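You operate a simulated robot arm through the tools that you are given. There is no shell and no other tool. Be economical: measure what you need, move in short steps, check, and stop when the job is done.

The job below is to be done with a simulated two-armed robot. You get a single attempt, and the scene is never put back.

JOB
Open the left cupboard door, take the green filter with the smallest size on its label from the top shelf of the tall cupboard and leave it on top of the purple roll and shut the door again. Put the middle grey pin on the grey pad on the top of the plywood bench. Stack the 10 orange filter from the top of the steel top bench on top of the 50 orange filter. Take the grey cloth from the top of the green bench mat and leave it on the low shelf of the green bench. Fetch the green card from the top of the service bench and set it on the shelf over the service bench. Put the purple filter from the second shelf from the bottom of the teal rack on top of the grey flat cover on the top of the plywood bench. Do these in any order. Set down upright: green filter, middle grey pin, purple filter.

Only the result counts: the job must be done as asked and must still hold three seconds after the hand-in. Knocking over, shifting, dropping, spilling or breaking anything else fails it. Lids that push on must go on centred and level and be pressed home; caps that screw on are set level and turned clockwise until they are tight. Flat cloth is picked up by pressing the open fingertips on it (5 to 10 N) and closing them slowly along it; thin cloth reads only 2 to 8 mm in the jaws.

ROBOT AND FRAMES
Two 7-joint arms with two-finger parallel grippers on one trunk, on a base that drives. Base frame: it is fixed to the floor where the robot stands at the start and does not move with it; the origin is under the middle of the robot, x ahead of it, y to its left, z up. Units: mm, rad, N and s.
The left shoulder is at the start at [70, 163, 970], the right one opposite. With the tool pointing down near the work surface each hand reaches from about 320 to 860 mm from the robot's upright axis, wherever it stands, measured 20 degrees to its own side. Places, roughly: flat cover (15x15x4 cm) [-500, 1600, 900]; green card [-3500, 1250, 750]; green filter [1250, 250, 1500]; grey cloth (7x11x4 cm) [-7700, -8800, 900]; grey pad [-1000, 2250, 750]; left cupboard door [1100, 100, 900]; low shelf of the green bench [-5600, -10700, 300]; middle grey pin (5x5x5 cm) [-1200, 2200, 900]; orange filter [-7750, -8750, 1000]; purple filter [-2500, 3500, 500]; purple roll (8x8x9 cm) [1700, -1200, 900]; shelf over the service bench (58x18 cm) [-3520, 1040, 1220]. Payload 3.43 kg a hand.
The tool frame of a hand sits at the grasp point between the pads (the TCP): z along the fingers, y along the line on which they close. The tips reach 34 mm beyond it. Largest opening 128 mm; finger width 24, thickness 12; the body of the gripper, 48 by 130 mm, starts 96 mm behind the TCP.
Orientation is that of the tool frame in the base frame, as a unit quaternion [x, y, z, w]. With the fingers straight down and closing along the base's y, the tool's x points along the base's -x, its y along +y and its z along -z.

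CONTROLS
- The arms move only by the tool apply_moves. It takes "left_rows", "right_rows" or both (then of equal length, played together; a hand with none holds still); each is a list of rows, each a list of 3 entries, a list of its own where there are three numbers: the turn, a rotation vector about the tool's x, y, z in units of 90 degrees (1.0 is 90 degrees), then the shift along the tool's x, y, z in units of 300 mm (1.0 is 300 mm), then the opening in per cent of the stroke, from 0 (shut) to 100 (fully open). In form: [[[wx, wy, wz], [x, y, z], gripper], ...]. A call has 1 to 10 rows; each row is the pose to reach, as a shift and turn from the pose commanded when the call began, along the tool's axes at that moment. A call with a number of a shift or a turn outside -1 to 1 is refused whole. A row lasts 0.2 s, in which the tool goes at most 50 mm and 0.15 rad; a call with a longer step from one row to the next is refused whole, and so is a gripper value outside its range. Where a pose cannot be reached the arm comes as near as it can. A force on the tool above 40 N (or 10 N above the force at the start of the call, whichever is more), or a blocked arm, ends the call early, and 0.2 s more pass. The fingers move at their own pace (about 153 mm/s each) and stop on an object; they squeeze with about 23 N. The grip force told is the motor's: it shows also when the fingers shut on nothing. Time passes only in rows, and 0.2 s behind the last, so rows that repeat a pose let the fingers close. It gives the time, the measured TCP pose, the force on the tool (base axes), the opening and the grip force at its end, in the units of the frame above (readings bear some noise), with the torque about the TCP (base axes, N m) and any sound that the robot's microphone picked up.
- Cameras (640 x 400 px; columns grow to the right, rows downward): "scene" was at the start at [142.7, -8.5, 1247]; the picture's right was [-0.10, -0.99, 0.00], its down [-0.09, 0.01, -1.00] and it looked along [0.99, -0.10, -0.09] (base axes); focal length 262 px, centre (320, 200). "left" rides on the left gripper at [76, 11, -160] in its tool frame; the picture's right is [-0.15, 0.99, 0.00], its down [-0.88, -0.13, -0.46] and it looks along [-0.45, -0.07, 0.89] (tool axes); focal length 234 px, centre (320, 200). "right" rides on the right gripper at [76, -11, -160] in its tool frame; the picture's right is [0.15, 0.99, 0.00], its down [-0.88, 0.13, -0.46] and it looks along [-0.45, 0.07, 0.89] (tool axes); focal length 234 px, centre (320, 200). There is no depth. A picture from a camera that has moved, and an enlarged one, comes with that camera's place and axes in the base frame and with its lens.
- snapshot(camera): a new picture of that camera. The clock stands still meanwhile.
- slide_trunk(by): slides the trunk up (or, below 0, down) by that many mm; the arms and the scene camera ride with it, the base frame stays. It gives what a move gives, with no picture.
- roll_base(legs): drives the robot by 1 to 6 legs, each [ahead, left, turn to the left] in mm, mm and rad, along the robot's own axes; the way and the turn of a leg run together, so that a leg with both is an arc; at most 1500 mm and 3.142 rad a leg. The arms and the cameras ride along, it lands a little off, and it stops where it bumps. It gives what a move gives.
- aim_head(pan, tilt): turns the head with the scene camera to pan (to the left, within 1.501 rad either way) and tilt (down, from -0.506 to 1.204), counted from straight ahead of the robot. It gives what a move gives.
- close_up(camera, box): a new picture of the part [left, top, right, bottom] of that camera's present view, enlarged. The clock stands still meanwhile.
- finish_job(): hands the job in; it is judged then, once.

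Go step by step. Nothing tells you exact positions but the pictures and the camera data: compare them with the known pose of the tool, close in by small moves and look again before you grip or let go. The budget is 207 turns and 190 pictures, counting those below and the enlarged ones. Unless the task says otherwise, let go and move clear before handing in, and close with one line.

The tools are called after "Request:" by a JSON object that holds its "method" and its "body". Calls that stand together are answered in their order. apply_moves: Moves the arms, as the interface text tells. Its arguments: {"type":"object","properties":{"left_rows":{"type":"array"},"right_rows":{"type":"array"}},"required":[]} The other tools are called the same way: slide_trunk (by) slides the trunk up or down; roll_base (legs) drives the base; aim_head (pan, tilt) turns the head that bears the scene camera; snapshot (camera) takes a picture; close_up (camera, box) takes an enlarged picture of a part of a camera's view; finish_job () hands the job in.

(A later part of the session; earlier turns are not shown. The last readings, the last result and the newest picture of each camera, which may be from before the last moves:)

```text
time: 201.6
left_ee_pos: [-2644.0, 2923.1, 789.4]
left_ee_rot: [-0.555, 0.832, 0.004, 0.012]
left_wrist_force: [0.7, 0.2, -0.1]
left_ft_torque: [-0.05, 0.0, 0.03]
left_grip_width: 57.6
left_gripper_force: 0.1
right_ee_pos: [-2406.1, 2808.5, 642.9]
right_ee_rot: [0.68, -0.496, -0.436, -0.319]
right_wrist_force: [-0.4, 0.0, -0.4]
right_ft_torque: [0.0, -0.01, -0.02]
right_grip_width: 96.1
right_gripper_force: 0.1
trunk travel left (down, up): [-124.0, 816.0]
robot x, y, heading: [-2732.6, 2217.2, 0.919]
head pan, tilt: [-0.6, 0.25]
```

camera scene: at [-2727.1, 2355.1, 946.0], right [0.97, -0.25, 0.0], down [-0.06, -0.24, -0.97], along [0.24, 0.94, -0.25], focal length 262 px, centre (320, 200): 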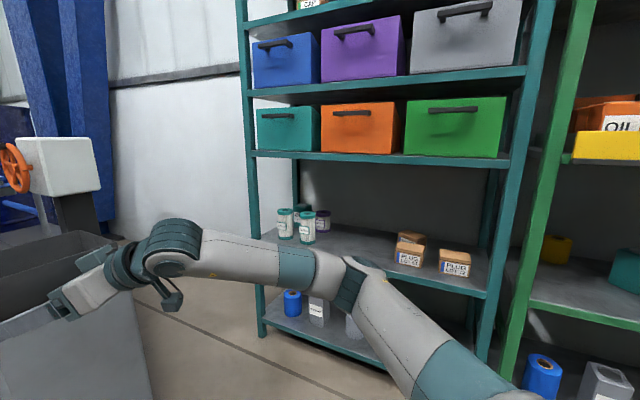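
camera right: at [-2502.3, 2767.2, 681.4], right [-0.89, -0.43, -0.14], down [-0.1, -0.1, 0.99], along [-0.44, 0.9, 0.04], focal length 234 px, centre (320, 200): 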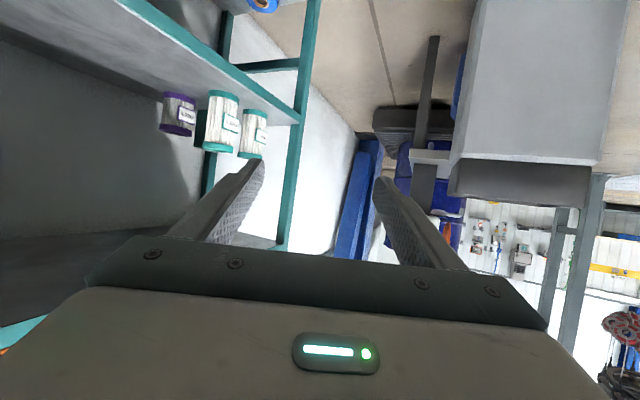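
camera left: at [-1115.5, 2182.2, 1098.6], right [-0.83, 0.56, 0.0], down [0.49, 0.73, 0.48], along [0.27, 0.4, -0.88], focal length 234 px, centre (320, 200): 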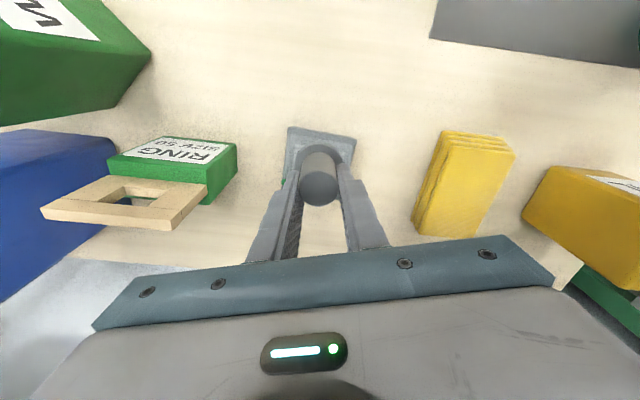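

The left hand would meet the rack, so I'll pull it back first, then advance to the pre-approach point.

Request:
{"method": "apply_moves", "body": {"left_rows": [[[0, 0, 0], [0.15, 0, 0], 45], [[0, 0, 0], [0.3, 0, 0], 45], [[0, 0, 0], [0.45, 0, 0], 45], [[0, 0, 0], [0.6, 0, 0], 45], [[0, 0, 0], [0.75, 0, 0], 45], [[0, 0, 0], [0.75, 0, 0], 45]]}}

Request:
{"method": "roll_base", "body": {"legs": [[336, 175, 0]]}}

Request:
{"method": "aim_head", "body": {"pan": 0.1, "tilt": 0.3}}

Request:
{"method": "snapshot", "body": {"camera": "scene"}}

Request:
{"method": "snapshot", "body": {"camera": "right"}}

```text
time: 203.0
left_ee_pos: [-2730.6, 2717.0, 782.1]
left_ee_rot: [-0.555, 0.832, 0.003, 0.012]
left_wrist_force: [-0.4, -0.4, -0.1]
left_ft_torque: [0.01, -0.01, 0.02]
left_grip_width: 57.7
left_gripper_force: 0.1
right_ee_pos: [-2406.9, 2807.9, 642.7]
right_ee_rot: [0.679, -0.497, -0.436, -0.32]
right_wrist_force: [-0.4, 0.7, 0.3]
right_ft_torque: [-0.01, 0.01, -0.06]
right_grip_width: 95.9
right_gripper_force: 0.1
trunk travel left (down, up): [-124.0, 816.0]
robot x, y, heading: [-2730.8, 2217.7, 0.922]
head pan, tilt: [-0.6, 0.25]
```

```text
time: 205.4
left_ee_pos: [-2667.2, 3085.3, 783.1]
left_ee_rot: [-0.555, 0.831, 0.004, 0.012]
left_wrist_force: [-0.3, 0.5, 0.4]
left_ft_torque: [0.0, -0.02, 0.04]
left_grip_width: 57.3
left_gripper_force: 0.0
right_ee_pos: [-2343.9, 3176.5, 641.3]
right_ee_rot: [0.679, -0.496, -0.437, -0.319]
right_wrist_force: [-0.4, -0.2, 0.0]
right_ft_torque: [0.0, 0.0, 0.0]
right_grip_width: 96.1
right_gripper_force: 0.1
trunk travel left (down, up): [-124.0, 816.0]
robot x, y, heading: [-2672.0, 2583.3, 0.926]
head pan, tilt: [-0.6, 0.25]
```

```text
time: 206.5
left_ee_pos: [-2666.8, 3084.7, 782.7]
left_ee_rot: [-0.555, 0.832, 0.004, 0.013]
left_wrist_force: [0.1, -0.1, 0.1]
left_ft_torque: [0.01, 0.0, -0.04]
left_grip_width: 57.7
left_gripper_force: 0.0
right_ee_pos: [-2344.3, 3175.8, 641.9]
right_ee_rot: [0.679, -0.496, -0.436, -0.319]
right_wrist_force: [0.2, -0.3, -0.2]
right_ft_torque: [-0.05, -0.05, 0.01]
right_grip_width: 95.9
right_gripper_force: 0.1
trunk travel left (down, up): [-124.0, 816.0]
robot x, y, heading: [-2667.5, 2586.2, 0.92]
head pan, tilt: [0.099, 0.3]
```

```text
81 pictures are left
camera scene: at [-2590.5, 2705.4, 901.2], right [0.85, -0.52, 0.0], down [-0.15, -0.25, -0.96], along [0.5, 0.81, -0.3], focal length 262 px, centre (320, 200)
```

scene: 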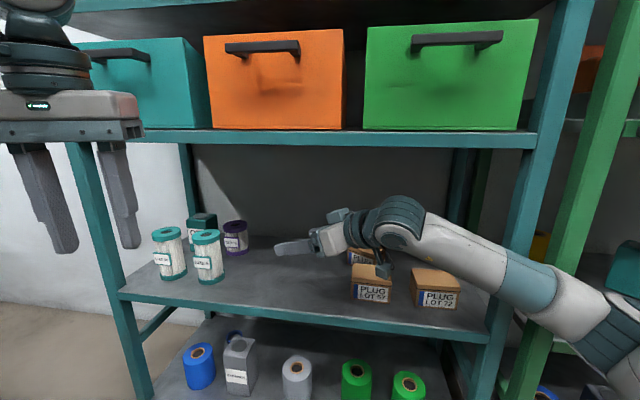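

```text
80 pictures are left
camera right: at [-2279.5, 3010.9, 639.1], right [-0.92, -0.36, -0.13], down [-0.11, -0.09, 0.99], along [-0.36, 0.93, 0.04], focal length 234 px, centre (320, 200)
```

right: 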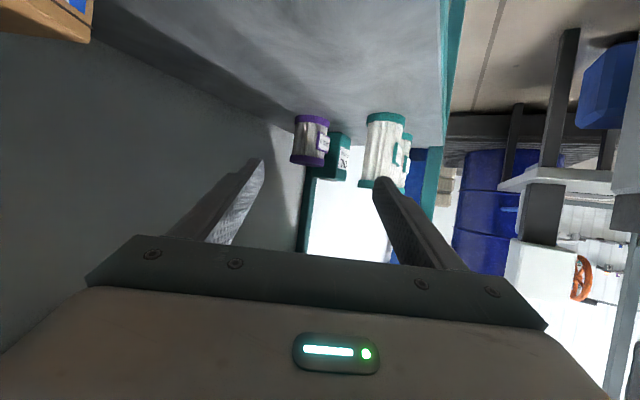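

The purple filter is almost straight ahead of the tool (320 mm on, 16 mm right). I'll pull the left hand farther back, then advance partway.

Request:
{"method": "apply_moves", "body": {"left_rows": [[[0, 0, 0], [0.1, 0.12, 0], 45], [[0, 0, 0], [0.2, 0.24, 0], 45], [[0, 0, 0], [0.3, 0.36, 0], 45], [[0, 0, 0], [0.4, 0.48, 0], 45], [[0, 0, 0], [0.4, 0.6, 0], 45]]}}

Request:
{"method": "roll_base", "body": {"legs": [[124, 158, 0]]}}

Request:
{"method": "snapshot", "body": {"camera": "scene"}}

Request:
{"method": "snapshot", "body": {"camera": "right"}}

```text
time: 207.7
left_ee_pos: [-2882.0, 3041.3, 779.1]
left_ee_rot: [-0.555, 0.832, 0.004, 0.012]
left_wrist_force: [-0.1, -0.6, 0.5]
left_ft_torque: [-0.03, -0.02, -0.01]
left_grip_width: 57.7
left_gripper_force: 0.1
right_ee_pos: [-2343.7, 3176.3, 643.3]
right_ee_rot: [0.679, -0.497, -0.435, -0.32]
right_wrist_force: [-0.4, -0.2, 0.1]
right_ft_torque: [-0.06, 0.02, 0.01]
right_grip_width: 95.7
right_gripper_force: 0.1
trunk travel left (down, up): [-124.0, 816.0]
robot x, y, heading: [-2672.3, 2585.6, 0.925]
head pan, tilt: [0.099, 0.3]
```

```text
time: 208.8
left_ee_pos: [-2901.5, 3114.0, 780.6]
left_ee_rot: [-0.549, 0.836, 0.002, 0.014]
left_wrist_force: [-0.1, 0.8, -0.1]
left_ft_torque: [-0.04, 0.0, 0.0]
left_grip_width: 57.6
left_gripper_force: 0.0
right_ee_pos: [-2351.2, 3240.8, 642.1]
right_ee_rot: [0.674, -0.506, -0.43, -0.325]
right_wrist_force: [-0.2, 0.1, 0.2]
right_ft_torque: [-0.01, -0.02, 0.01]
right_grip_width: 95.7
right_gripper_force: 0.1
trunk travel left (down, up): [-124.0, 816.0]
robot x, y, heading: [-2695.2, 2655.1, 0.909]
head pan, tilt: [0.099, 0.3]
stopped in leg 1: the robot was blocked; the commanded pose is now the measured one
```

```text
79 pictures are left
camera scene: at [-2615.7, 2774.6, 902.1], right [0.85, -0.53, 0.0], down [-0.15, -0.25, -0.96], along [0.51, 0.81, -0.29], focal length 262 px, centre (320, 200)
```

scene: 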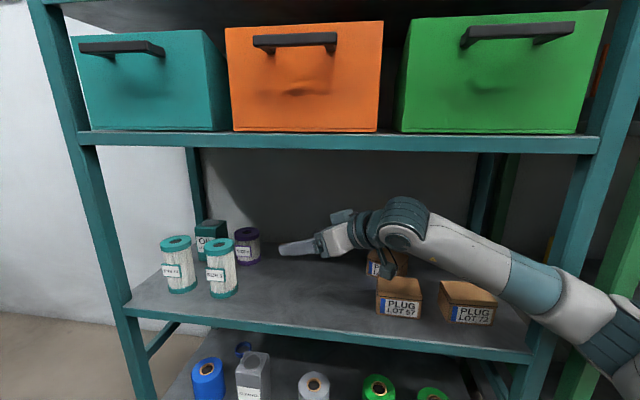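

```text
78 pictures are left
camera right: at [-2292.8, 3074.0, 639.4], right [-0.93, -0.33, -0.14], down [-0.12, -0.08, 0.99], along [-0.34, 0.94, 0.04], focal length 234 px, centre (320, 200)
```

right: 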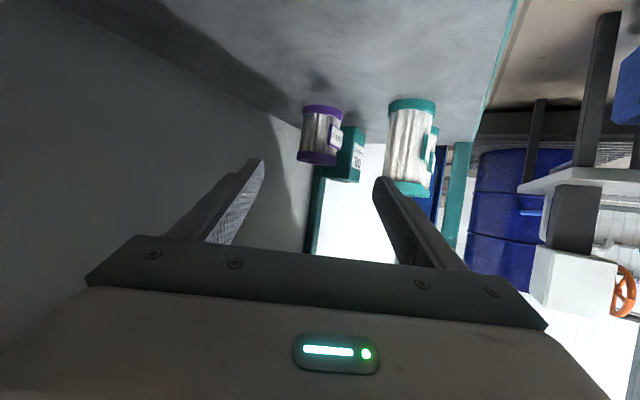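

The forearm is against the rack's right post. I'll back out 90 mm, then shift the hand right relative to the robot so that the base can stand farther left.

Request:
{"method": "roll_base", "body": {"legs": [[-110, 0, 0]]}}

Request:
{"method": "apply_moves", "body": {"right_rows": [[[0, 0, 0], [0.032, -0.055, -0.071], 75], [[0, 0, 0], [0.064, -0.11, -0.142], 75], [[0, 0, 0], [0.096, -0.165, -0.213], 75], [[0, 0, 0], [0.127, -0.22, -0.283], 75], [[0, 0, 0], [0.159, -0.275, -0.354], 75], [[0, 0, 0], [0.191, -0.33, -0.425], 75], [[0, 0, 0], [0.223, -0.386, -0.496], 75], [[0, 0, 0], [0.223, -0.386, -0.496], 75]]}}

Request:
{"method": "snapshot", "body": {"camera": "scene"}}

```text
time: 210.0
left_ee_pos: [-2965.9, 3029.9, 779.2]
left_ee_rot: [-0.55, 0.835, 0.003, 0.013]
left_wrist_force: [-0.9, 0.1, 0.6]
left_ft_torque: [0.01, 0.0, 0.0]
left_grip_width: 57.8
left_gripper_force: 0.1
right_ee_pos: [-2416.3, 3157.9, 638.7]
right_ee_rot: [0.673, -0.507, -0.431, -0.323]
right_wrist_force: [-0.1, -0.9, 0.5]
right_ft_torque: [-0.01, 0.01, 0.01]
right_grip_width: 95.9
right_gripper_force: 0.1
trunk travel left (down, up): [-124.0, 816.0]
robot x, y, heading: [-2758.2, 2574.5, 0.911]
head pan, tilt: [0.099, 0.3]
```

```text
time: 211.8
left_ee_pos: [-2965.8, 3028.2, 779.2]
left_ee_rot: [-0.551, 0.834, 0.004, 0.012]
left_wrist_force: [-0.1, 0.1, 0.4]
left_ft_torque: [-0.02, 0.0, -0.01]
left_grip_width: 57.6
left_gripper_force: 0.0
right_ee_pos: [-2260.5, 3031.5, 638.9]
right_ee_rot: [0.673, -0.507, -0.432, -0.322]
right_wrist_force: [-0.2, 0.2, 0.0]
right_ft_torque: [0.01, -0.02, 0.01]
right_grip_width: 96.0
right_gripper_force: 0.0
trunk travel left (down, up): [-124.0, 816.0]
robot x, y, heading: [-2761.4, 2572.0, 0.906]
head pan, tilt: [0.099, 0.3]
```

```text
77 pictures are left
camera scene: at [-2678.6, 2690.5, 901.3], right [0.85, -0.53, 0.0], down [-0.16, -0.25, -0.96], along [0.51, 0.81, -0.3], focal length 262 px, centre (320, 200)
```

scene: 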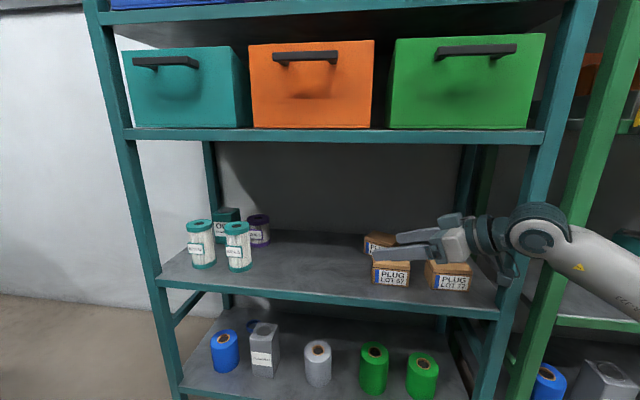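

The hand is now at robot-right 111 and still in reach. I'll slide left past the post first, then go forward-left toward the filter, stopping about 40 mm short.

Request:
{"method": "roll_base", "body": {"legs": [[0, 120, 0], [232, 258, 0]]}}

Request:
{"method": "snapshot", "body": {"camera": "scene"}}

Request:
{"method": "snapshot", "body": {"camera": "right"}}

```text
time: 214.9
left_ee_pos: [-3126.7, 3401.0, 793.6]
left_ee_rot: [-0.568, 0.823, 0.013, 0.007]
left_wrist_force: [0.5, -0.2, 0.6]
left_ft_torque: [-0.02, 0.03, -0.01]
left_grip_width: 57.8
left_gripper_force: 0.0
right_ee_pos: [-2422.1, 3430.5, 648.3]
right_ee_rot: [0.68, -0.495, -0.44, -0.315]
right_wrist_force: [-0.6, -0.7, 1.1]
right_ft_torque: [-0.01, 0.01, 0.02]
right_grip_width: 96.0
right_gripper_force: 0.1
trunk travel left (down, up): [-124.0, 816.0]
robot x, y, heading: [-2908.9, 2955.8, 0.942]
head pan, tilt: [0.099, 0.3]
stopped in leg 2: the robot was blocked; the commanded pose is now the measured one
```

```text
76 pictures are left
camera scene: at [-2813.4, 3061.9, 910.5], right [0.86, -0.5, -0.03], down [-0.17, -0.24, -0.96], along [0.47, 0.83, -0.29], focal length 262 px, centre (320, 200)
```

scene: 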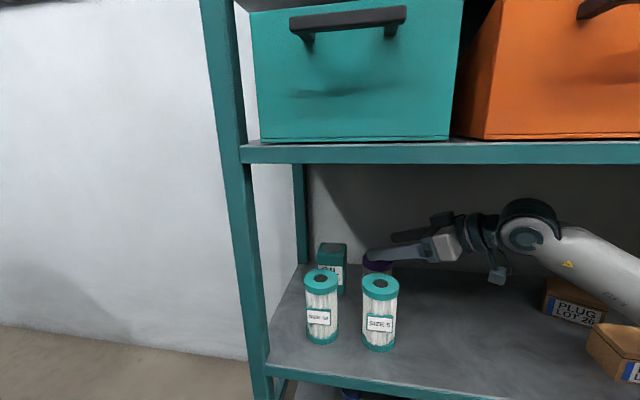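

```text
75 pictures are left
camera right: at [-2357.1, 3265.6, 643.8], right [-0.92, -0.36, -0.13], down [-0.1, -0.09, 0.99], along [-0.37, 0.93, 0.04], focal length 234 px, centre (320, 200)
```

right: 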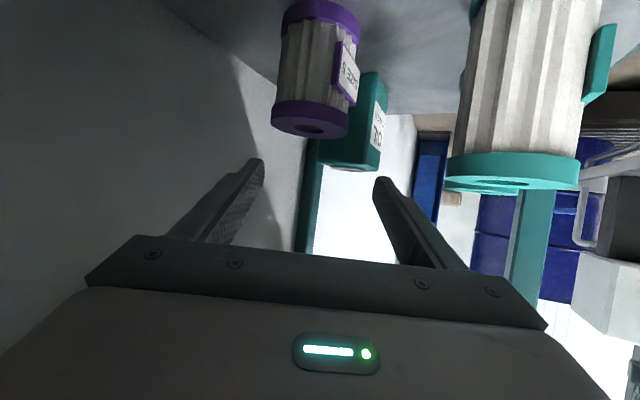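

The hand is right at the purple filter, but the robot leans slightly because something touches on its left. I'll ease the base 25 mm to the right and re-measure.

Request:
{"method": "roll_base", "body": {"legs": [[0, -25, 0]]}}

Request:
{"method": "snapshot", "body": {"camera": "right"}}

```text
time: 215.7
left_ee_pos: [-3108.6, 3389.7, 783.6]
left_ee_rot: [-0.566, 0.825, 0.009, 0.009]
left_wrist_force: [-0.4, -0.4, -0.8]
left_ft_torque: [-0.01, -0.01, 0.02]
left_grip_width: 57.6
left_gripper_force: 0.1
right_ee_pos: [-2404.0, 3418.1, 639.9]
right_ee_rot: [0.681, -0.496, -0.437, -0.315]
right_wrist_force: [0.0, 0.5, 0.2]
right_ft_torque: [0.01, 0.0, 0.04]
right_grip_width: 96.1
right_gripper_force: 0.0
trunk travel left (down, up): [-124.0, 816.0]
robot x, y, heading: [-2889.9, 2945.2, 0.94]
head pan, tilt: [0.099, 0.3]
```

```text
74 pictures are left
camera right: at [-2338.8, 3253.0, 638.1], right [-0.92, -0.36, -0.13], down [-0.11, -0.08, 0.99], along [-0.37, 0.93, 0.04], focal length 234 px, centre (320, 200)
```

right: 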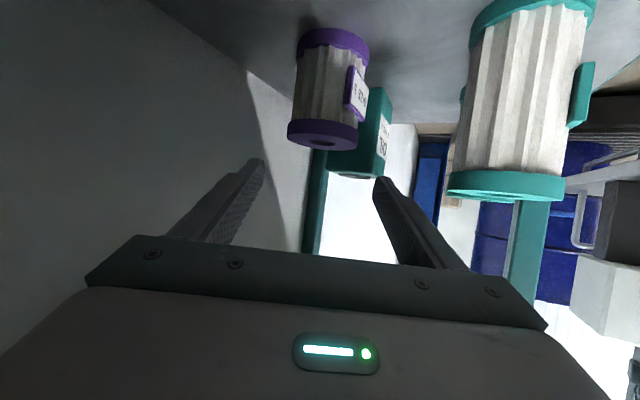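

Centred laterally, with 54 mm to go forward and about 95 mm down. I'll move forward first, then straight down around it.

Request:
{"method": "apply_moves", "body": {"right_rows": [[[0, 0, 0], [-0.035, 0, 0.076], 75], [[0, 0, 0], [-0.07, 0, 0.152], 75], [[0, 0, 0], [0.0, 0, 0.185], 75], [[0, 0, 0], [0.07, 0, 0.22], 75], [[0, 0, 0], [0.14, 0, 0.25], 75], [[0, 0, 0], [0.218, 0, 0.285], 75], [[0, 0, 0], [0.218, 0, 0.285], 75]]}}

Request:
{"method": "snapshot", "body": {"camera": "right"}}

Request:
{"method": "close_up", "body": {"camera": "scene", "box": [250, 180, 506, 340]}}

```text
time: 217.3
left_ee_pos: [-3108.5, 3388.0, 785.8]
left_ee_rot: [-0.561, 0.828, 0.009, 0.012]
left_wrist_force: [-0.3, -0.4, 0.3]
left_ft_torque: [-0.02, 0.01, -0.03]
left_grip_width: 57.5
left_gripper_force: 0.1
right_ee_pos: [-2413.6, 3455.2, 546.1]
right_ee_rot: [0.677, -0.502, -0.433, -0.32]
right_wrist_force: [-1.1, -0.1, -0.5]
right_ft_torque: [0.02, 0.01, 0.02]
right_grip_width: 96.2
right_gripper_force: 0.1
trunk travel left (down, up): [-124.0, 816.0]
robot x, y, heading: [-2890.5, 2941.5, 0.929]
head pan, tilt: [0.099, 0.3]
```

```text
73 pictures are left
camera right: at [-2352.4, 3289.8, 543.7], right [-0.93, -0.35, -0.13], down [-0.11, -0.08, 0.99], along [-0.35, 0.93, 0.03], focal length 234 px, centre (320, 200)
```

right: 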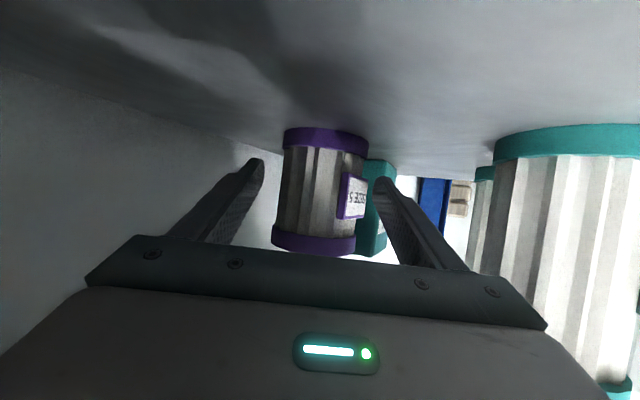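

```text
2.50 times, centred on (378, 260) of scene
camera zoom: at [-2806.4, 3050.2, 905.0], right [0.86, -0.51, -0.01], down [-0.16, -0.24, -0.96], along [0.49, 0.82, -0.29], focal length 655 px, centre (175, 50)
```

zoom: 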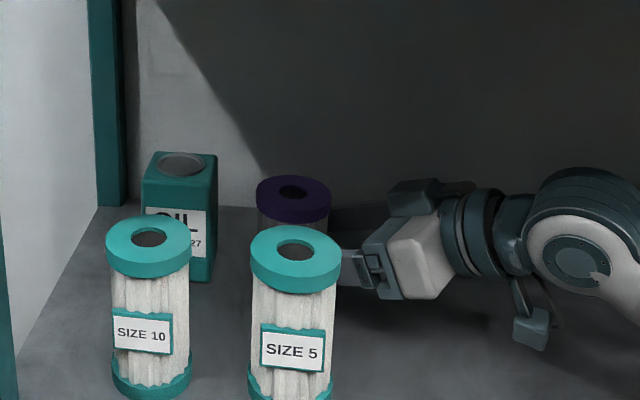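

The filter is between the fingers. I'll move in another 12 mm and close.

Request:
{"method": "apply_moves", "body": {"right_rows": [[[0, 0, 0], [-0.017, 0, 0.036], 75], [[0, 0, 0], [-0.017, 0, 0.036], 62], [[0, 0, 0], [-0.017, 0, 0.036], 52], [[0, 0, 0], [-0.017, 0, 0.036], 42], [[0, 0, 0], [-0.017, 0, 0.036], 30], [[0, 0, 0], [-0.017, 0, 0.036], 30]]}}

Request:
{"method": "slide_trunk", "body": {"by": 45}}

Request:
{"method": "snapshot", "body": {"camera": "right"}}

```text
time: 218.9
left_ee_pos: [-3104.3, 3387.7, 785.3]
left_ee_rot: [-0.559, 0.829, 0.011, 0.012]
left_wrist_force: [-0.6, -0.3, 0.0]
left_ft_torque: [0.02, -0.01, 0.02]
left_grip_width: 57.5
left_gripper_force: 0.1
right_ee_pos: [-2411.5, 3457.6, 546.2]
right_ee_rot: [0.674, -0.506, -0.43, -0.324]
right_wrist_force: [-1.0, -0.4, 2.4]
right_ft_torque: [-0.19, -0.03, -0.09]
right_grip_width: 70.8
right_gripper_force: 22.7
trunk travel left (down, up): [-124.0, 816.0]
robot x, y, heading: [-2889.6, 2937.5, 0.92]
head pan, tilt: [0.099, 0.3]
stopped in row 6 (right hand): the arm was blocked; the commanded pose is now the measured one
```

```text
time: 219.8
left_ee_pos: [-3107.4, 3400.3, 820.2]
left_ee_rot: [-0.558, 0.83, 0.002, 0.011]
left_wrist_force: [0.0, 0.7, -0.6]
left_ft_torque: [-0.04, 0.0, 0.01]
left_grip_width: 57.6
left_gripper_force: 0.1
right_ee_pos: [-2411.9, 3469.2, 584.8]
right_ee_rot: [0.678, -0.507, -0.425, -0.319]
right_wrist_force: [0.0, -0.7, -2.4]
right_ft_torque: [-0.04, -0.01, -0.01]
right_grip_width: 70.4
right_gripper_force: 22.8
trunk travel left (down, up): [-169.0, 771.0]
robot x, y, heading: [-2888.8, 2938.3, 0.926]
head pan, tilt: [0.099, 0.3]
```

```text
71 pictures are left
camera right: at [-2351.5, 3302.8, 584.9], right [-0.93, -0.34, -0.13], down [-0.12, -0.06, 0.99], along [-0.34, 0.94, 0.02], focal length 234 px, centre (320, 200)
```

right: 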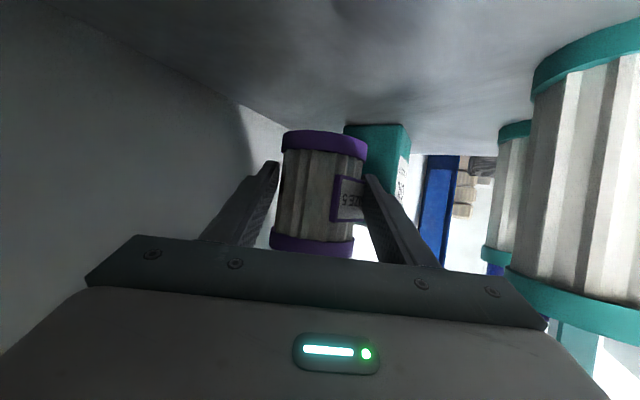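

Gripped and lifted. I'll retreat along the same path I came in by.

Request:
{"method": "roll_base", "body": {"legs": [[-215, -232, 0]]}}

Request:
{"method": "snapshot", "body": {"camera": "scene"}}

```text
time: 221.9
left_ee_pos: [-3048.1, 3086.4, 819.9]
left_ee_rot: [-0.561, 0.828, 0.002, 0.01]
left_wrist_force: [-0.7, 0.7, 0.6]
left_ft_torque: [0.01, 0.0, 0.02]
left_grip_width: 57.6
left_gripper_force: 0.1
right_ee_pos: [-2354.7, 3156.3, 583.6]
right_ee_rot: [0.678, -0.508, -0.425, -0.319]
right_wrist_force: [-0.1, -0.5, -1.8]
right_ft_torque: [-0.06, -0.01, 0.0]
right_grip_width: 69.9
right_gripper_force: 23.3
trunk travel left (down, up): [-169.0, 771.0]
robot x, y, heading: [-2826.9, 2622.6, 0.925]
head pan, tilt: [0.099, 0.3]
```

```text
70 pictures are left
camera scene: at [-2748.9, 2748.2, 946.2], right [0.86, -0.52, 0.0], down [-0.15, -0.25, -0.96], along [0.49, 0.82, -0.3], focal length 262 px, centre (320, 200)
```

scene: 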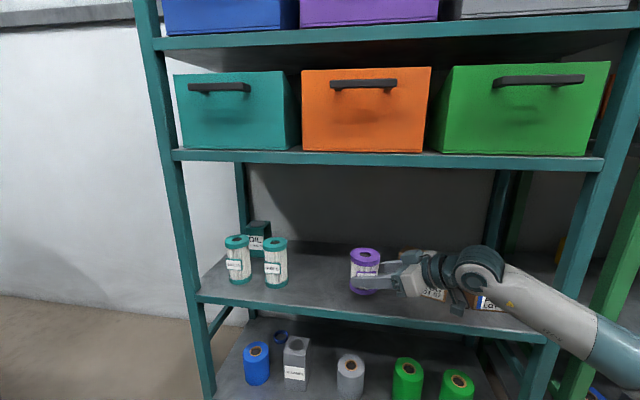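

The purple filter is out of the tight spot. I'll back out, raise the trunk and slide right along the aisle to the plywood bench.

Request:
{"method": "roll_base", "body": {"legs": [[-350, 0, 0], [0, 0, -0.05]]}}

Request:
{"method": "slide_trunk", "body": {"by": 400}}

Request:
{"method": "roll_base", "body": {"legs": [[0, -1225, 0], [0, -1225, 0]]}}

Request:
{"method": "aim_head", "body": {"pan": -0.2, "tilt": 0.6}}

Request:
{"method": "snapshot", "body": {"camera": "scene"}}

```text
time: 224.6
left_ee_pos: [-3236.7, 2815.6, 820.0]
left_ee_rot: [-0.541, 0.841, 0.002, 0.012]
left_wrist_force: [-0.2, 1.1, -1.0]
left_ft_torque: [-0.02, 0.02, 0.01]
left_grip_width: 57.4
left_gripper_force: 0.3
right_ee_pos: [-2539.8, 2852.4, 584.7]
right_ee_rot: [0.667, -0.523, -0.418, -0.328]
right_wrist_force: [-0.1, 0.7, -2.0]
right_ft_torque: [-0.02, 0.01, 0.02]
right_grip_width: 70.2
right_gripper_force: 22.8
trunk travel left (down, up): [-169.0, 771.0]
robot x, y, heading: [-3036.1, 2345.5, 0.875]
head pan, tilt: [0.099, 0.3]
```

```text
time: 228.4
left_ee_pos: [-3237.0, 2815.7, 1220.6]
left_ee_rot: [-0.54, 0.841, 0.003, 0.011]
left_wrist_force: [-0.2, -0.3, 0.5]
left_ft_torque: [0.04, 0.03, 0.0]
left_grip_width: 57.1
left_gripper_force: 0.0
right_ee_pos: [-2540.6, 2853.6, 983.8]
right_ee_rot: [0.667, -0.522, -0.418, -0.328]
right_wrist_force: [-0.2, -0.3, -1.4]
right_ft_torque: [-0.06, -0.04, 0.0]
right_grip_width: 70.0
right_gripper_force: 22.9
trunk travel left (down, up): [-569.0, 371.0]
robot x, y, heading: [-3041.4, 2349.3, 0.877]
head pan, tilt: [0.099, 0.3]
```

```text
time: 240.4
left_ee_pos: [-1337.6, 1271.6, 1219.7]
left_ee_rot: [-0.542, 0.84, 0.002, 0.011]
left_wrist_force: [0.5, -0.7, 0.0]
left_ft_torque: [0.0, 0.01, 0.0]
left_grip_width: 57.7
left_gripper_force: 0.0
right_ee_pos: [-639.8, 1313.2, 984.2]
right_ee_rot: [0.668, -0.521, -0.419, -0.327]
right_wrist_force: [0.0, -0.3, -3.2]
right_ft_torque: [-0.07, 0.03, -0.02]
right_grip_width: 69.9
right_gripper_force: 23.1
trunk travel left (down, up): [-569.0, 371.0]
robot x, y, heading: [-1134.6, 803.3, 0.884]
head pan, tilt: [0.099, 0.3]
```

```text
time: 241.2
left_ee_pos: [-1336.2, 1272.0, 1220.7]
left_ee_rot: [-0.542, 0.84, 0.002, 0.011]
left_wrist_force: [-0.6, 0.5, 0.6]
left_ft_torque: [-0.01, -0.03, 0.0]
left_grip_width: 57.6
left_gripper_force: 0.2
right_ee_pos: [-640.7, 1314.2, 983.2]
right_ee_rot: [0.668, -0.521, -0.419, -0.327]
right_wrist_force: [0.0, -0.2, -2.6]
right_ft_torque: [-0.09, -0.02, -0.01]
right_grip_width: 69.8
right_gripper_force: 22.8
trunk travel left (down, up): [-569.0, 371.0]
robot x, y, heading: [-1136.9, 803.1, 0.882]
head pan, tilt: [-0.201, 0.6]
```

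```text
69 pictures are left
camera scene: at [-1035.6, 899.8, 1318.8], right [0.63, -0.77, 0.0], down [-0.44, -0.36, -0.83], along [0.64, 0.52, -0.56], focal length 262 px, centre (320, 200)
```

scene: 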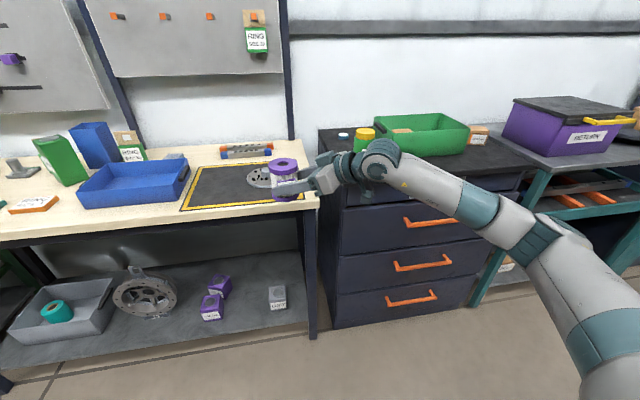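

The cover is just beyond the filter. I'll zoom in to measure it.

Request:
{"method": "close_up", "body": {"camera": "scene", "box": [210, 140, 338, 220]}}

```text
5.00 times, centred on (274, 180) of scene
camera zoom: at [-1035.6, 899.8, 1318.8], right [0.63, -0.77, 0.0], down [-0.44, -0.36, -0.83], along [0.64, 0.52, -0.56], focal length 1310 px, centre (550, 300)
```

zoom: 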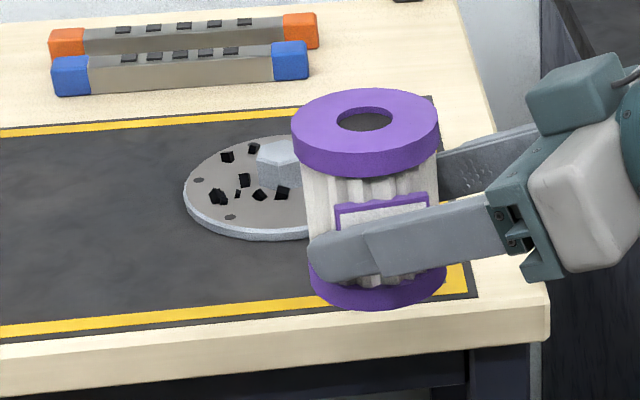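

I put the filter's axis at about (-645,1333) with its base near z 938, and the hub at about (-526,1545). I'll advance most of the way, then re-measure.

Request:
{"method": "roll_base", "body": {"legs": [[215, 38, 0]]}}

Request:
{"method": "close_up", "body": {"camera": "scene", "box": [210, 120, 370, 220]}}

Request:
{"method": "snapshot", "body": {"camera": "right"}}

```text
time: 242.8
left_ee_pos: [-1229.3, 1463.5, 1219.9]
left_ee_rot: [-0.541, 0.841, 0.001, 0.011]
left_wrist_force: [0.8, 0.6, 0.1]
left_ft_torque: [-0.04, 0.02, 0.06]
left_grip_width: 57.8
left_gripper_force: 0.0
right_ee_pos: [-532.5, 1502.3, 984.2]
right_ee_rot: [0.668, -0.522, -0.418, -0.327]
right_wrist_force: [-0.6, -0.2, -2.5]
right_ft_torque: [-0.06, -0.01, 0.02]
right_grip_width: 69.8
right_gripper_force: 22.9
trunk travel left (down, up): [-569.0, 371.0]
robot x, y, heading: [-1029.0, 994.4, 0.88]
head pan, tilt: [-0.201, 0.6]
```

```text
4.00 times, centred on (290, 170) of scene
camera zoom: at [-927.7, 1090.0, 1318.7], right [0.63, -0.78, 0.0], down [-0.44, -0.36, -0.82], along [0.64, 0.52, -0.57], focal length 1048 px, centre (440, 320)
```

zoom: 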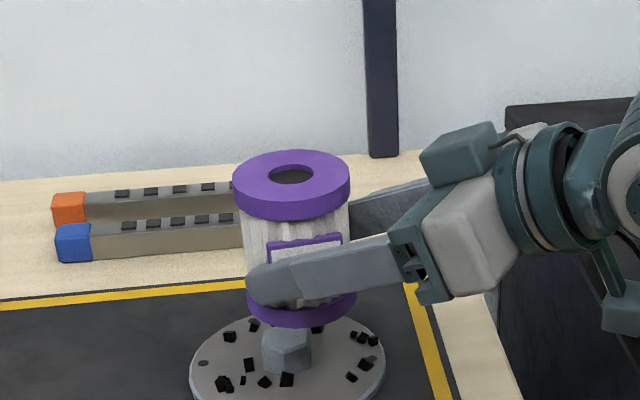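

```text
66 pictures are left
camera right: at [-478.3, 1333.1, 984.3], right [-0.94, -0.3, -0.13], down [-0.12, -0.06, 0.99], along [-0.31, 0.95, 0.02], focal length 234 px, centre (320, 200)
```

right: 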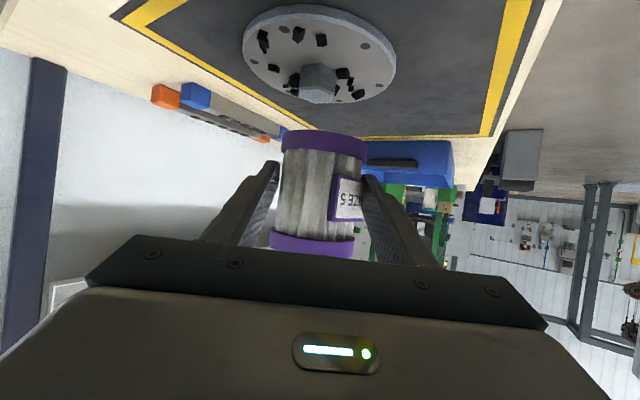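

Both views agree that the hub is about (6,28) mm from the filter's axis. I'll shift the base and lower partway.

Request:
{"method": "roll_base", "body": {"legs": [[25, 13, 0]]}}

Request:
{"method": "slide_trunk", "body": {"by": -30}}

Request:
{"method": "snapshot", "body": {"camera": "right"}}

Request:
{"method": "close_up", "body": {"camera": "scene", "box": [230, 140, 358, 220]}}

```text
time: 243.7
left_ee_pos: [-1223.4, 1488.8, 1219.7]
left_ee_rot: [-0.541, 0.841, 0.003, 0.012]
left_wrist_force: [-0.8, 0.3, -0.1]
left_ft_torque: [0.0, -0.02, -0.01]
left_grip_width: 57.5
left_gripper_force: 0.1
right_ee_pos: [-526.4, 1529.1, 983.7]
right_ee_rot: [0.668, -0.521, -0.418, -0.327]
right_wrist_force: [-0.1, 0.3, -2.2]
right_ft_torque: [-0.02, -0.02, -0.01]
right_grip_width: 69.9
right_gripper_force: 23.0
trunk travel left (down, up): [-569.0, 371.0]
robot x, y, heading: [-1023.7, 1024.2, 0.881]
head pan, tilt: [-0.201, 0.6]
```

```text
time: 244.4
left_ee_pos: [-1223.8, 1489.1, 1190.2]
left_ee_rot: [-0.542, 0.841, 0.003, 0.011]
left_wrist_force: [0.1, 0.2, 0.7]
left_ft_torque: [0.01, 0.0, 0.0]
left_grip_width: 57.8
left_gripper_force: 0.0
right_ee_pos: [-524.6, 1529.3, 952.6]
right_ee_rot: [0.668, -0.521, -0.418, -0.327]
right_wrist_force: [-0.4, -0.3, -2.3]
right_ft_torque: [-0.06, -0.03, 0.0]
right_grip_width: 69.6
right_gripper_force: 22.7
trunk travel left (down, up): [-539.0, 401.0]
robot x, y, heading: [-1022.3, 1020.2, 0.884]
head pan, tilt: [-0.201, 0.6]
```

```text
65 pictures are left
camera right: at [-472.7, 1359.9, 954.7], right [-0.94, -0.3, -0.13], down [-0.12, -0.06, 0.99], along [-0.31, 0.95, 0.02], focal length 234 px, centre (320, 200)
```

right: 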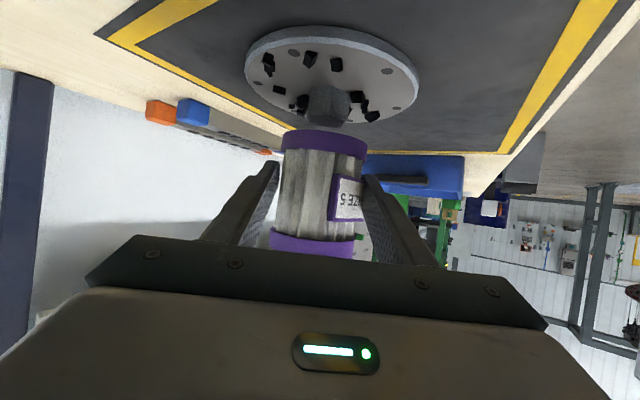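

```text
5.00 times, centred on (294, 180) of scene
camera zoom: at [-922.2, 1116.5, 1288.8], right [0.63, -0.78, 0.0], down [-0.44, -0.36, -0.83], along [0.64, 0.52, -0.56], focal length 1310 px, centre (450, 300)
```

zoom: 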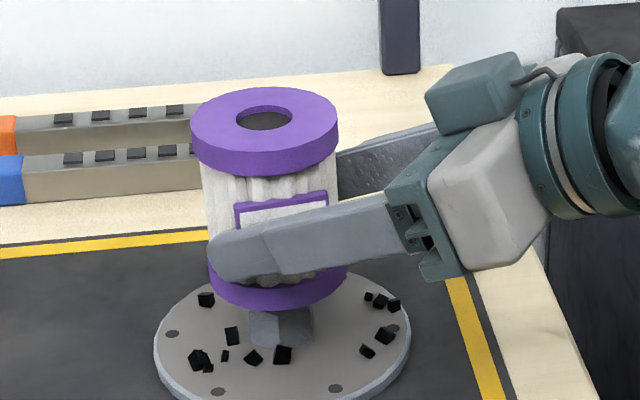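

Aligned to within a few millimetres. I'll lower in small steps until it touches.

Request:
{"method": "slide_trunk", "body": {"by": -14}}

Request:
{"method": "slide_trunk", "body": {"by": -5}}

Request:
{"method": "close_up", "body": {"camera": "scene", "box": [230, 140, 358, 220]}}

```text
time: 245.1
left_ee_pos: [-1223.1, 1488.4, 1177.7]
left_ee_rot: [-0.541, 0.841, 0.002, 0.011]
left_wrist_force: [0.4, 1.2, -0.5]
left_ft_torque: [0.02, 0.02, 0.0]
left_grip_width: 57.8
left_gripper_force: 0.2
right_ee_pos: [-525.6, 1528.8, 939.4]
right_ee_rot: [0.667, -0.522, -0.419, -0.328]
right_wrist_force: [1.5, -0.6, -2.1]
right_ft_torque: [-0.03, 0.0, 0.02]
right_grip_width: 69.7
right_gripper_force: 23.1
trunk travel left (down, up): [-525.0, 415.0]
robot x, y, heading: [-1023.1, 1022.3, 0.879]
head pan, tilt: [-0.201, 0.6]
```

```text
time: 245.6
left_ee_pos: [-1223.6, 1489.1, 1171.9]
left_ee_rot: [-0.541, 0.841, 0.002, 0.011]
left_wrist_force: [-0.8, 0.3, 0.7]
left_ft_torque: [-0.02, -0.05, -0.02]
left_grip_width: 57.7
left_gripper_force: 0.0
right_ee_pos: [-526.0, 1529.3, 936.2]
right_ee_rot: [0.668, -0.521, -0.419, -0.328]
right_wrist_force: [0.1, 0.5, 2.0]
right_ft_torque: [0.15, 0.01, -0.07]
right_grip_width: 69.8
right_gripper_force: 23.4
trunk travel left (down, up): [-520.0, 420.0]
robot x, y, heading: [-1019.2, 1023.1, 0.884]
head pan, tilt: [-0.201, 0.6]
```

```text
5.00 times, centred on (294, 180) of scene
camera zoom: at [-922.3, 1116.7, 1269.8], right [0.63, -0.78, 0.0], down [-0.44, -0.36, -0.83], along [0.64, 0.52, -0.56], focal length 1310 px, centre (450, 300)
```

zoom: 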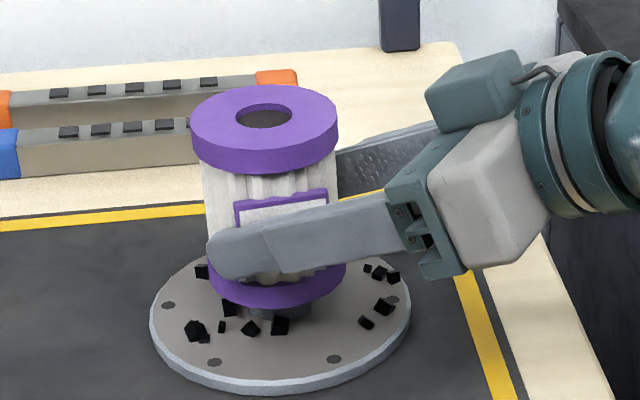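

Contact has begun and the filter is centred over the hub. I'll lower 2 mm more, release and back off along the fingers.

Request:
{"method": "slide_trunk", "body": {"by": -2}}

Request:
{"method": "apply_moves", "body": {"right_rows": [[[0, 0, 0], [0, 0, 0], 60], [[0, 0, 0], [0, 0, 0], 75], [[0, 0, 0], [0, 0, 0], 75], [[0, 0, 0], [0, 0, -0.08], 75], [[0, 0, 0], [0, 0, -0.2], 75], [[0, 0, 0], [0, 0, -0.35], 75], [[0, 0, 0], [0, 0, -0.5], 75]]}}

Request:
{"method": "close_up", "body": {"camera": "scene", "box": [230, 130, 390, 230]}}

```text
time: 246.1
left_ee_pos: [-1223.3, 1489.1, 1169.4]
left_ee_rot: [-0.542, 0.841, 0.002, 0.012]
left_wrist_force: [0.0, -0.5, -0.2]
left_ft_torque: [0.05, 0.0, -0.03]
left_grip_width: 57.8
left_gripper_force: 0.1
right_ee_pos: [-526.2, 1530.4, 935.1]
right_ee_rot: [0.667, -0.521, -0.419, -0.329]
right_wrist_force: [2.2, 4.0, 13.3]
right_ft_torque: [0.48, 0.05, -0.15]
right_grip_width: 69.5
right_gripper_force: 22.3
trunk travel left (down, up): [-518.0, 422.0]
robot x, y, heading: [-1025.8, 1021.7, 0.886]
head pan, tilt: [-0.201, 0.6]
```

```text
time: 247.7
left_ee_pos: [-1225.7, 1487.0, 1170.3]
left_ee_rot: [-0.542, 0.84, 0.003, 0.012]
left_wrist_force: [-0.5, -0.6, -0.4]
left_ft_torque: [0.03, -0.01, -0.02]
left_grip_width: 57.8
left_gripper_force: 0.0
right_ee_pos: [-494.8, 1398.3, 1001.0]
right_ee_rot: [0.668, -0.52, -0.42, -0.328]
right_wrist_force: [-0.6, -0.8, 0.6]
right_ft_torque: [-0.1, -0.03, -0.05]
right_grip_width: 96.1
right_gripper_force: 0.0
trunk travel left (down, up): [-518.0, 422.0]
robot x, y, heading: [-1021.2, 1021.8, 0.881]
head pan, tilt: [-0.201, 0.6]
```

```text
4.00 times, centred on (310, 180) of scene
camera zoom: at [-923.3, 1114.6, 1268.2], right [0.63, -0.78, 0.0], down [-0.44, -0.36, -0.83], along [0.64, 0.52, -0.56], focal length 1048 px, centre (360, 280)
```

zoom: 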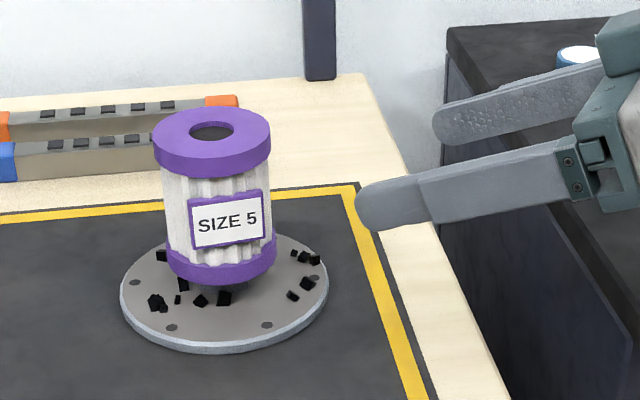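

The purple filter stands upright on the cover. Next is the green card at the service bench. I'll back off, return the right tool to pointing down, and drive across the aisle.

Request:
{"method": "roll_base", "body": {"legs": [[-350, 0, 0]]}}

Request:
{"method": "apply_moves", "body": {"right_rows": [[[0, 0.09, 0], [0, -0.05, 0], 100], [[0, 0.18, 0], [0, -0.1, 0], 100], [[0, 0.27, 0], [0, -0.15, 0], 100], [[0, 0.36, 0], [0, -0.2, 0], 100], [[0, 0.45, 0], [0, -0.25, 0], 100], [[0, 0.54, 0], [0, -0.3, 0], 100], [[0, 0.63, 0], [0, -0.35, 0], 100], [[0, 0.715, 0], [0, -0.4, 0], 100]]}}

Request:
{"method": "apply_moves", "body": {"right_rows": [[[0, 0, 0.09], [0, -0.05, 0], 100], [[0, 0, 0.18], [0, -0.1, 0], 100], [[0, 0, 0.27], [0, -0.15, 0], 100], [[0, 0, 0.36], [0, -0.2, 0], 100], [[0, 0, 0.45], [0, -0.25, 0], 100], [[0, 0, 0.54], [0, -0.3, 0], 100], [[0, 0, 0.6], [0, -0.3, 0], 100]]}}

```text
time: 250.0
left_ee_pos: [-1448.9, 1215.7, 1170.2]
left_ee_rot: [-0.542, 0.841, 0.002, 0.011]
left_wrist_force: [-1.4, 1.1, -0.3]
left_ft_torque: [-0.01, -0.01, 0.0]
left_grip_width: 57.7
left_gripper_force: 0.1
right_ee_pos: [-718.2, 1124.6, 999.5]
right_ee_rot: [0.667, -0.522, -0.418, -0.328]
right_wrist_force: [0.2, -0.5, -0.1]
right_ft_torque: [0.02, 0.01, -0.03]
right_grip_width: 96.1
right_gripper_force: 0.0
trunk travel left (down, up): [-518.0, 422.0]
robot x, y, heading: [-1247.2, 742.9, 0.886]
head pan, tilt: [-0.201, 0.6]
```

```text
time: 251.8
left_ee_pos: [-1448.1, 1221.9, 1165.8]
left_ee_rot: [-0.54, 0.842, -0.001, 0.009]
left_wrist_force: [-0.2, 0.1, -0.5]
left_ft_torque: [-0.1, 0.0, 0.0]
left_grip_width: 57.5
left_gripper_force: 0.0
right_ee_pos: [-700.0, 1116.9, 1001.7]
right_ee_rot: [0.78, -0.626, -0.013, -0.008]
right_wrist_force: [0.7, 0.4, -1.1]
right_ft_torque: [-0.09, 0.0, -0.03]
right_grip_width: 128.1
right_gripper_force: 0.1
right hand out of reach, approached as far as the arm can: row 1, 2, 3, 4, 5, 6, 7, 8
trunk travel left (down, up): [-518.0, 422.0]
robot x, y, heading: [-1248.1, 748.3, 0.881]
head pan, tilt: [-0.201, 0.6]
```

```text
time: 253.4
left_ee_pos: [-1447.4, 1215.2, 1169.3]
left_ee_rot: [-0.542, 0.84, 0.002, 0.01]
left_wrist_force: [0.2, 1.0, -1.2]
left_ft_torque: [0.01, -0.04, 0.0]
left_grip_width: 57.4
left_gripper_force: 0.0
right_ee_pos: [-610.0, 1132.3, 1002.5]
right_ee_rot: [-0.422, 0.907, -0.002, 0.001]
right_wrist_force: [-0.6, 0.0, 0.5]
right_ft_torque: [0.02, -0.01, 0.0]
right_grip_width: 127.9
right_gripper_force: 0.1
trunk travel left (down, up): [-518.0, 422.0]
robot x, y, heading: [-1247.6, 751.1, 0.886]
head pan, tilt: [-0.201, 0.6]
```

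Both tools point down. I'll slide along the aisle centre, turn round to face the service bench, and look.

Request:
{"method": "roll_base", "body": {"legs": [[0, 900, 0], [0, 946, 0], [0, 0, 3.129]]}}

Request:
{"method": "aim_head", "body": {"pan": -0.1, "tilt": 0.4}}

Request:
{"method": "snapshot", "body": {"camera": "scene"}}

```text
time: 270.1
left_ee_pos: [-2462.3, 1465.5, 1169.4]
left_ee_rot: [0.841, 0.541, -0.011, 0.002]
left_wrist_force: [-0.4, 0.6, -0.1]
left_ft_torque: [0.01, 0.02, 0.03]
left_grip_width: 57.4
left_gripper_force: 0.1
right_ee_pos: [-3300.0, 1545.7, 1002.6]
right_ee_rot: [0.906, 0.423, 0.0, -0.002]
right_wrist_force: [0.1, 0.6, 0.0]
right_ft_torque: [0.0, 0.0, -0.03]
right_grip_width: 127.9
right_gripper_force: 0.1
trunk travel left (down, up): [-518.0, 422.0]
robot x, y, heading: [-2662.6, 1931.8, -2.255]
head pan, tilt: [-0.201, 0.6]
```

```text
time: 270.8
left_ee_pos: [-2461.7, 1463.6, 1169.1]
left_ee_rot: [0.84, 0.542, -0.011, 0.003]
left_wrist_force: [-0.6, -0.6, -0.2]
left_ft_torque: [-0.02, -0.05, 0.0]
left_grip_width: 57.4
left_gripper_force: 0.1
right_ee_pos: [-3299.1, 1545.9, 1002.4]
right_ee_rot: [0.906, 0.422, 0.001, -0.002]
right_wrist_force: [-0.2, 0.0, 0.5]
right_ft_torque: [-0.01, -0.03, -0.01]
right_grip_width: 128.0
right_gripper_force: 0.1
trunk travel left (down, up): [-518.0, 422.0]
robot x, y, heading: [-2660.7, 1934.9, -2.255]
head pan, tilt: [-0.099, 0.4]
```

```text
61 pictures are left
camera scene: at [-2758.4, 1829.0, 1285.9], right [-0.71, 0.71, 0.0], down [0.28, 0.28, -0.92], along [-0.65, -0.65, -0.39], focal length 262 px, centre (320, 200)
```

scene: 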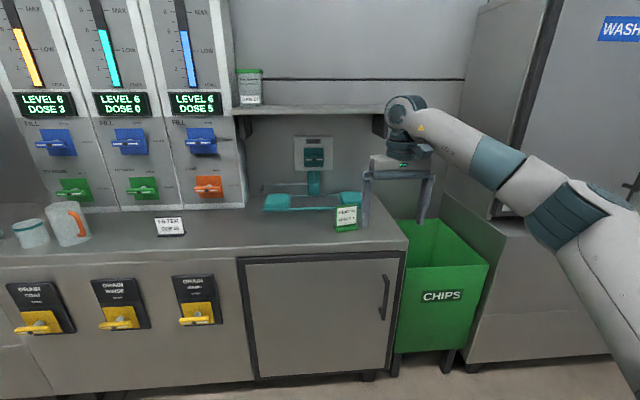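

I see the green-edged card on the bench and the shelf above it. I'll zoom in.

Request:
{"method": "close_up", "body": {"camera": "scene", "box": [230, 60, 438, 260]}}

Request:
{"method": "snapshot", "body": {"camera": "right"}}

```text
2.00 times, centred on (334, 160) of scene
camera zoom: at [-2758.4, 1829.0, 1285.9], right [-0.71, 0.71, 0.0], down [0.28, 0.28, -0.92], along [-0.65, -0.65, -0.39], focal length 524 px, centre (292, 280)
```

zoom: 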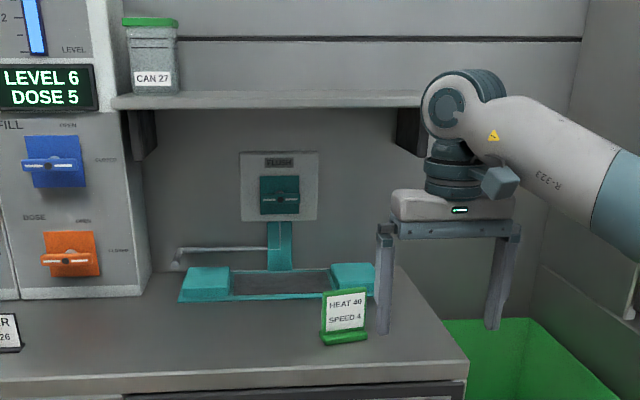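

```text
59 pictures are left
camera right: at [-3259.1, 1610.5, 1162.0], right [0.85, -0.52, 0.0], down [-0.47, -0.76, 0.45], along [-0.24, -0.39, -0.89], focal length 234 px, centre (320, 200)
```

right: 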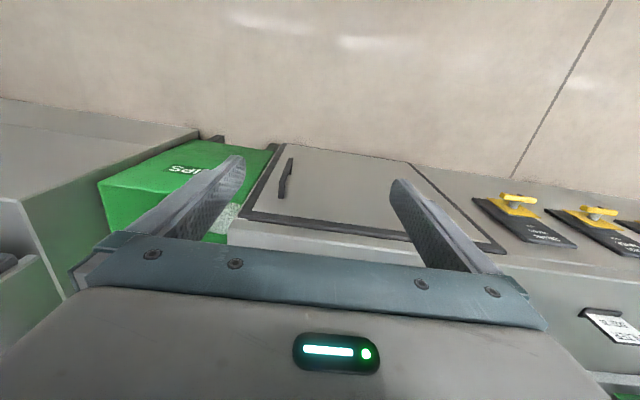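

The card is a standing sign, "HEAT 40 / SPEED 4", at about (-3500,1250) in front of the shelf. I'll pull the right hand back a bit, drive closer and raise the camera for a second view.

Request:
{"method": "apply_moves", "body": {"right_rows": [[[0, 0, 0], [0.15, 0, 0], 80], [[0, 0, 0], [0.3, 0, 0], 60], [[0, 0, 0], [0.45, 0, 0], 60], [[0, 0, 0], [0.5, 0, 0], 60]]}}

Request:
{"method": "roll_base", "body": {"legs": [[420, 0, 0]]}}

Request:
{"method": "slide_trunk", "body": {"by": 200}}

Request:
{"method": "aim_head", "body": {"pan": -0.2, "tilt": 0.6}}

Request:
{"method": "snapshot", "body": {"camera": "scene"}}

```text
time: 271.8
left_ee_pos: [-2461.0, 1464.0, 1169.5]
left_ee_rot: [0.84, 0.542, -0.011, 0.002]
left_wrist_force: [0.1, -0.1, 0.7]
left_ft_torque: [0.01, -0.01, 0.0]
left_grip_width: 57.8
left_gripper_force: 0.2
right_ee_pos: [-3205.4, 1662.0, 1001.7]
right_ee_rot: [0.907, 0.422, 0.0, -0.002]
right_wrist_force: [0.2, 0.8, -0.6]
right_ft_torque: [0.01, 0.02, -0.02]
right_grip_width: 76.8
right_gripper_force: 0.1
trunk travel left (down, up): [-518.0, 422.0]
robot x, y, heading: [-2660.8, 1932.1, -2.259]
head pan, tilt: [-0.099, 0.4]
```

```text
time: 274.4
left_ee_pos: [-2731.3, 1138.4, 1169.0]
left_ee_rot: [0.841, 0.541, -0.011, 0.001]
left_wrist_force: [-0.3, 0.2, 0.2]
left_ft_torque: [0.03, -0.03, -0.02]
left_grip_width: 57.5
left_gripper_force: 0.1
right_ee_pos: [-3473.5, 1336.0, 1001.2]
right_ee_rot: [0.907, 0.421, 0.0, -0.002]
right_wrist_force: [0.3, 0.4, 1.1]
right_ft_torque: [0.0, -0.02, 0.03]
right_grip_width: 76.8
right_gripper_force: 0.1
trunk travel left (down, up): [-518.0, 422.0]
robot x, y, heading: [-2928.0, 1603.5, -2.254]
head pan, tilt: [-0.099, 0.4]
```

```text
time: 276.6
left_ee_pos: [-2731.0, 1137.3, 1368.7]
left_ee_rot: [0.841, 0.541, -0.011, 0.002]
left_wrist_force: [-0.1, 0.2, 0.1]
left_ft_torque: [0.01, 0.01, -0.02]
left_grip_width: 57.7
left_gripper_force: 0.0
right_ee_pos: [-3473.9, 1338.0, 1201.2]
right_ee_rot: [0.907, 0.422, 0.0, -0.001]
right_wrist_force: [0.9, -0.4, 0.3]
right_ft_torque: [0.0, 0.02, 0.0]
right_grip_width: 77.0
right_gripper_force: 0.0
trunk travel left (down, up): [-718.0, 222.0]
robot x, y, heading: [-2930.2, 1607.6, -2.259]
head pan, tilt: [-0.099, 0.4]
```

```text
time: 277.3
left_ee_pos: [-2729.5, 1139.0, 1370.5]
left_ee_rot: [0.841, 0.541, -0.012, 0.003]
left_wrist_force: [0.6, 0.1, 0.1]
left_ft_torque: [-0.03, -0.03, -0.01]
left_grip_width: 57.7
left_gripper_force: 0.0
right_ee_pos: [-3473.5, 1336.6, 1202.2]
right_ee_rot: [0.907, 0.421, 0.0, -0.002]
right_wrist_force: [-0.1, -0.3, 0.4]
right_ft_torque: [-0.02, -0.01, -0.03]
right_grip_width: 77.0
right_gripper_force: 0.0
trunk travel left (down, up): [-718.0, 222.0]
robot x, y, heading: [-2928.6, 1607.1, -2.261]
head pan, tilt: [-0.201, 0.6]
```

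```text
58 pictures are left
camera scene: at [-3029.3, 1513.5, 1467.8], right [-0.63, 0.78, 0.0], down [0.44, 0.36, -0.83], along [-0.64, -0.52, -0.56], focal length 262 px, centre (320, 200)
```

scene: 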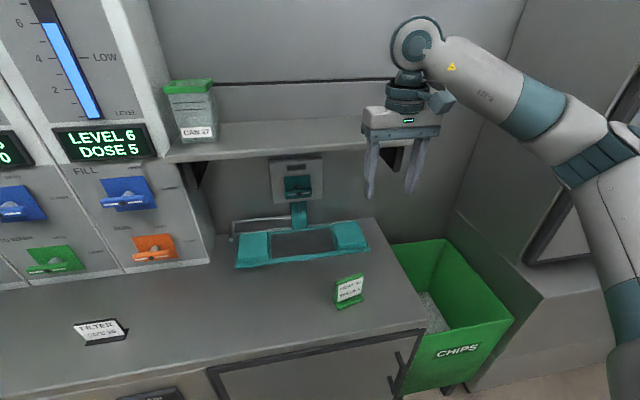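

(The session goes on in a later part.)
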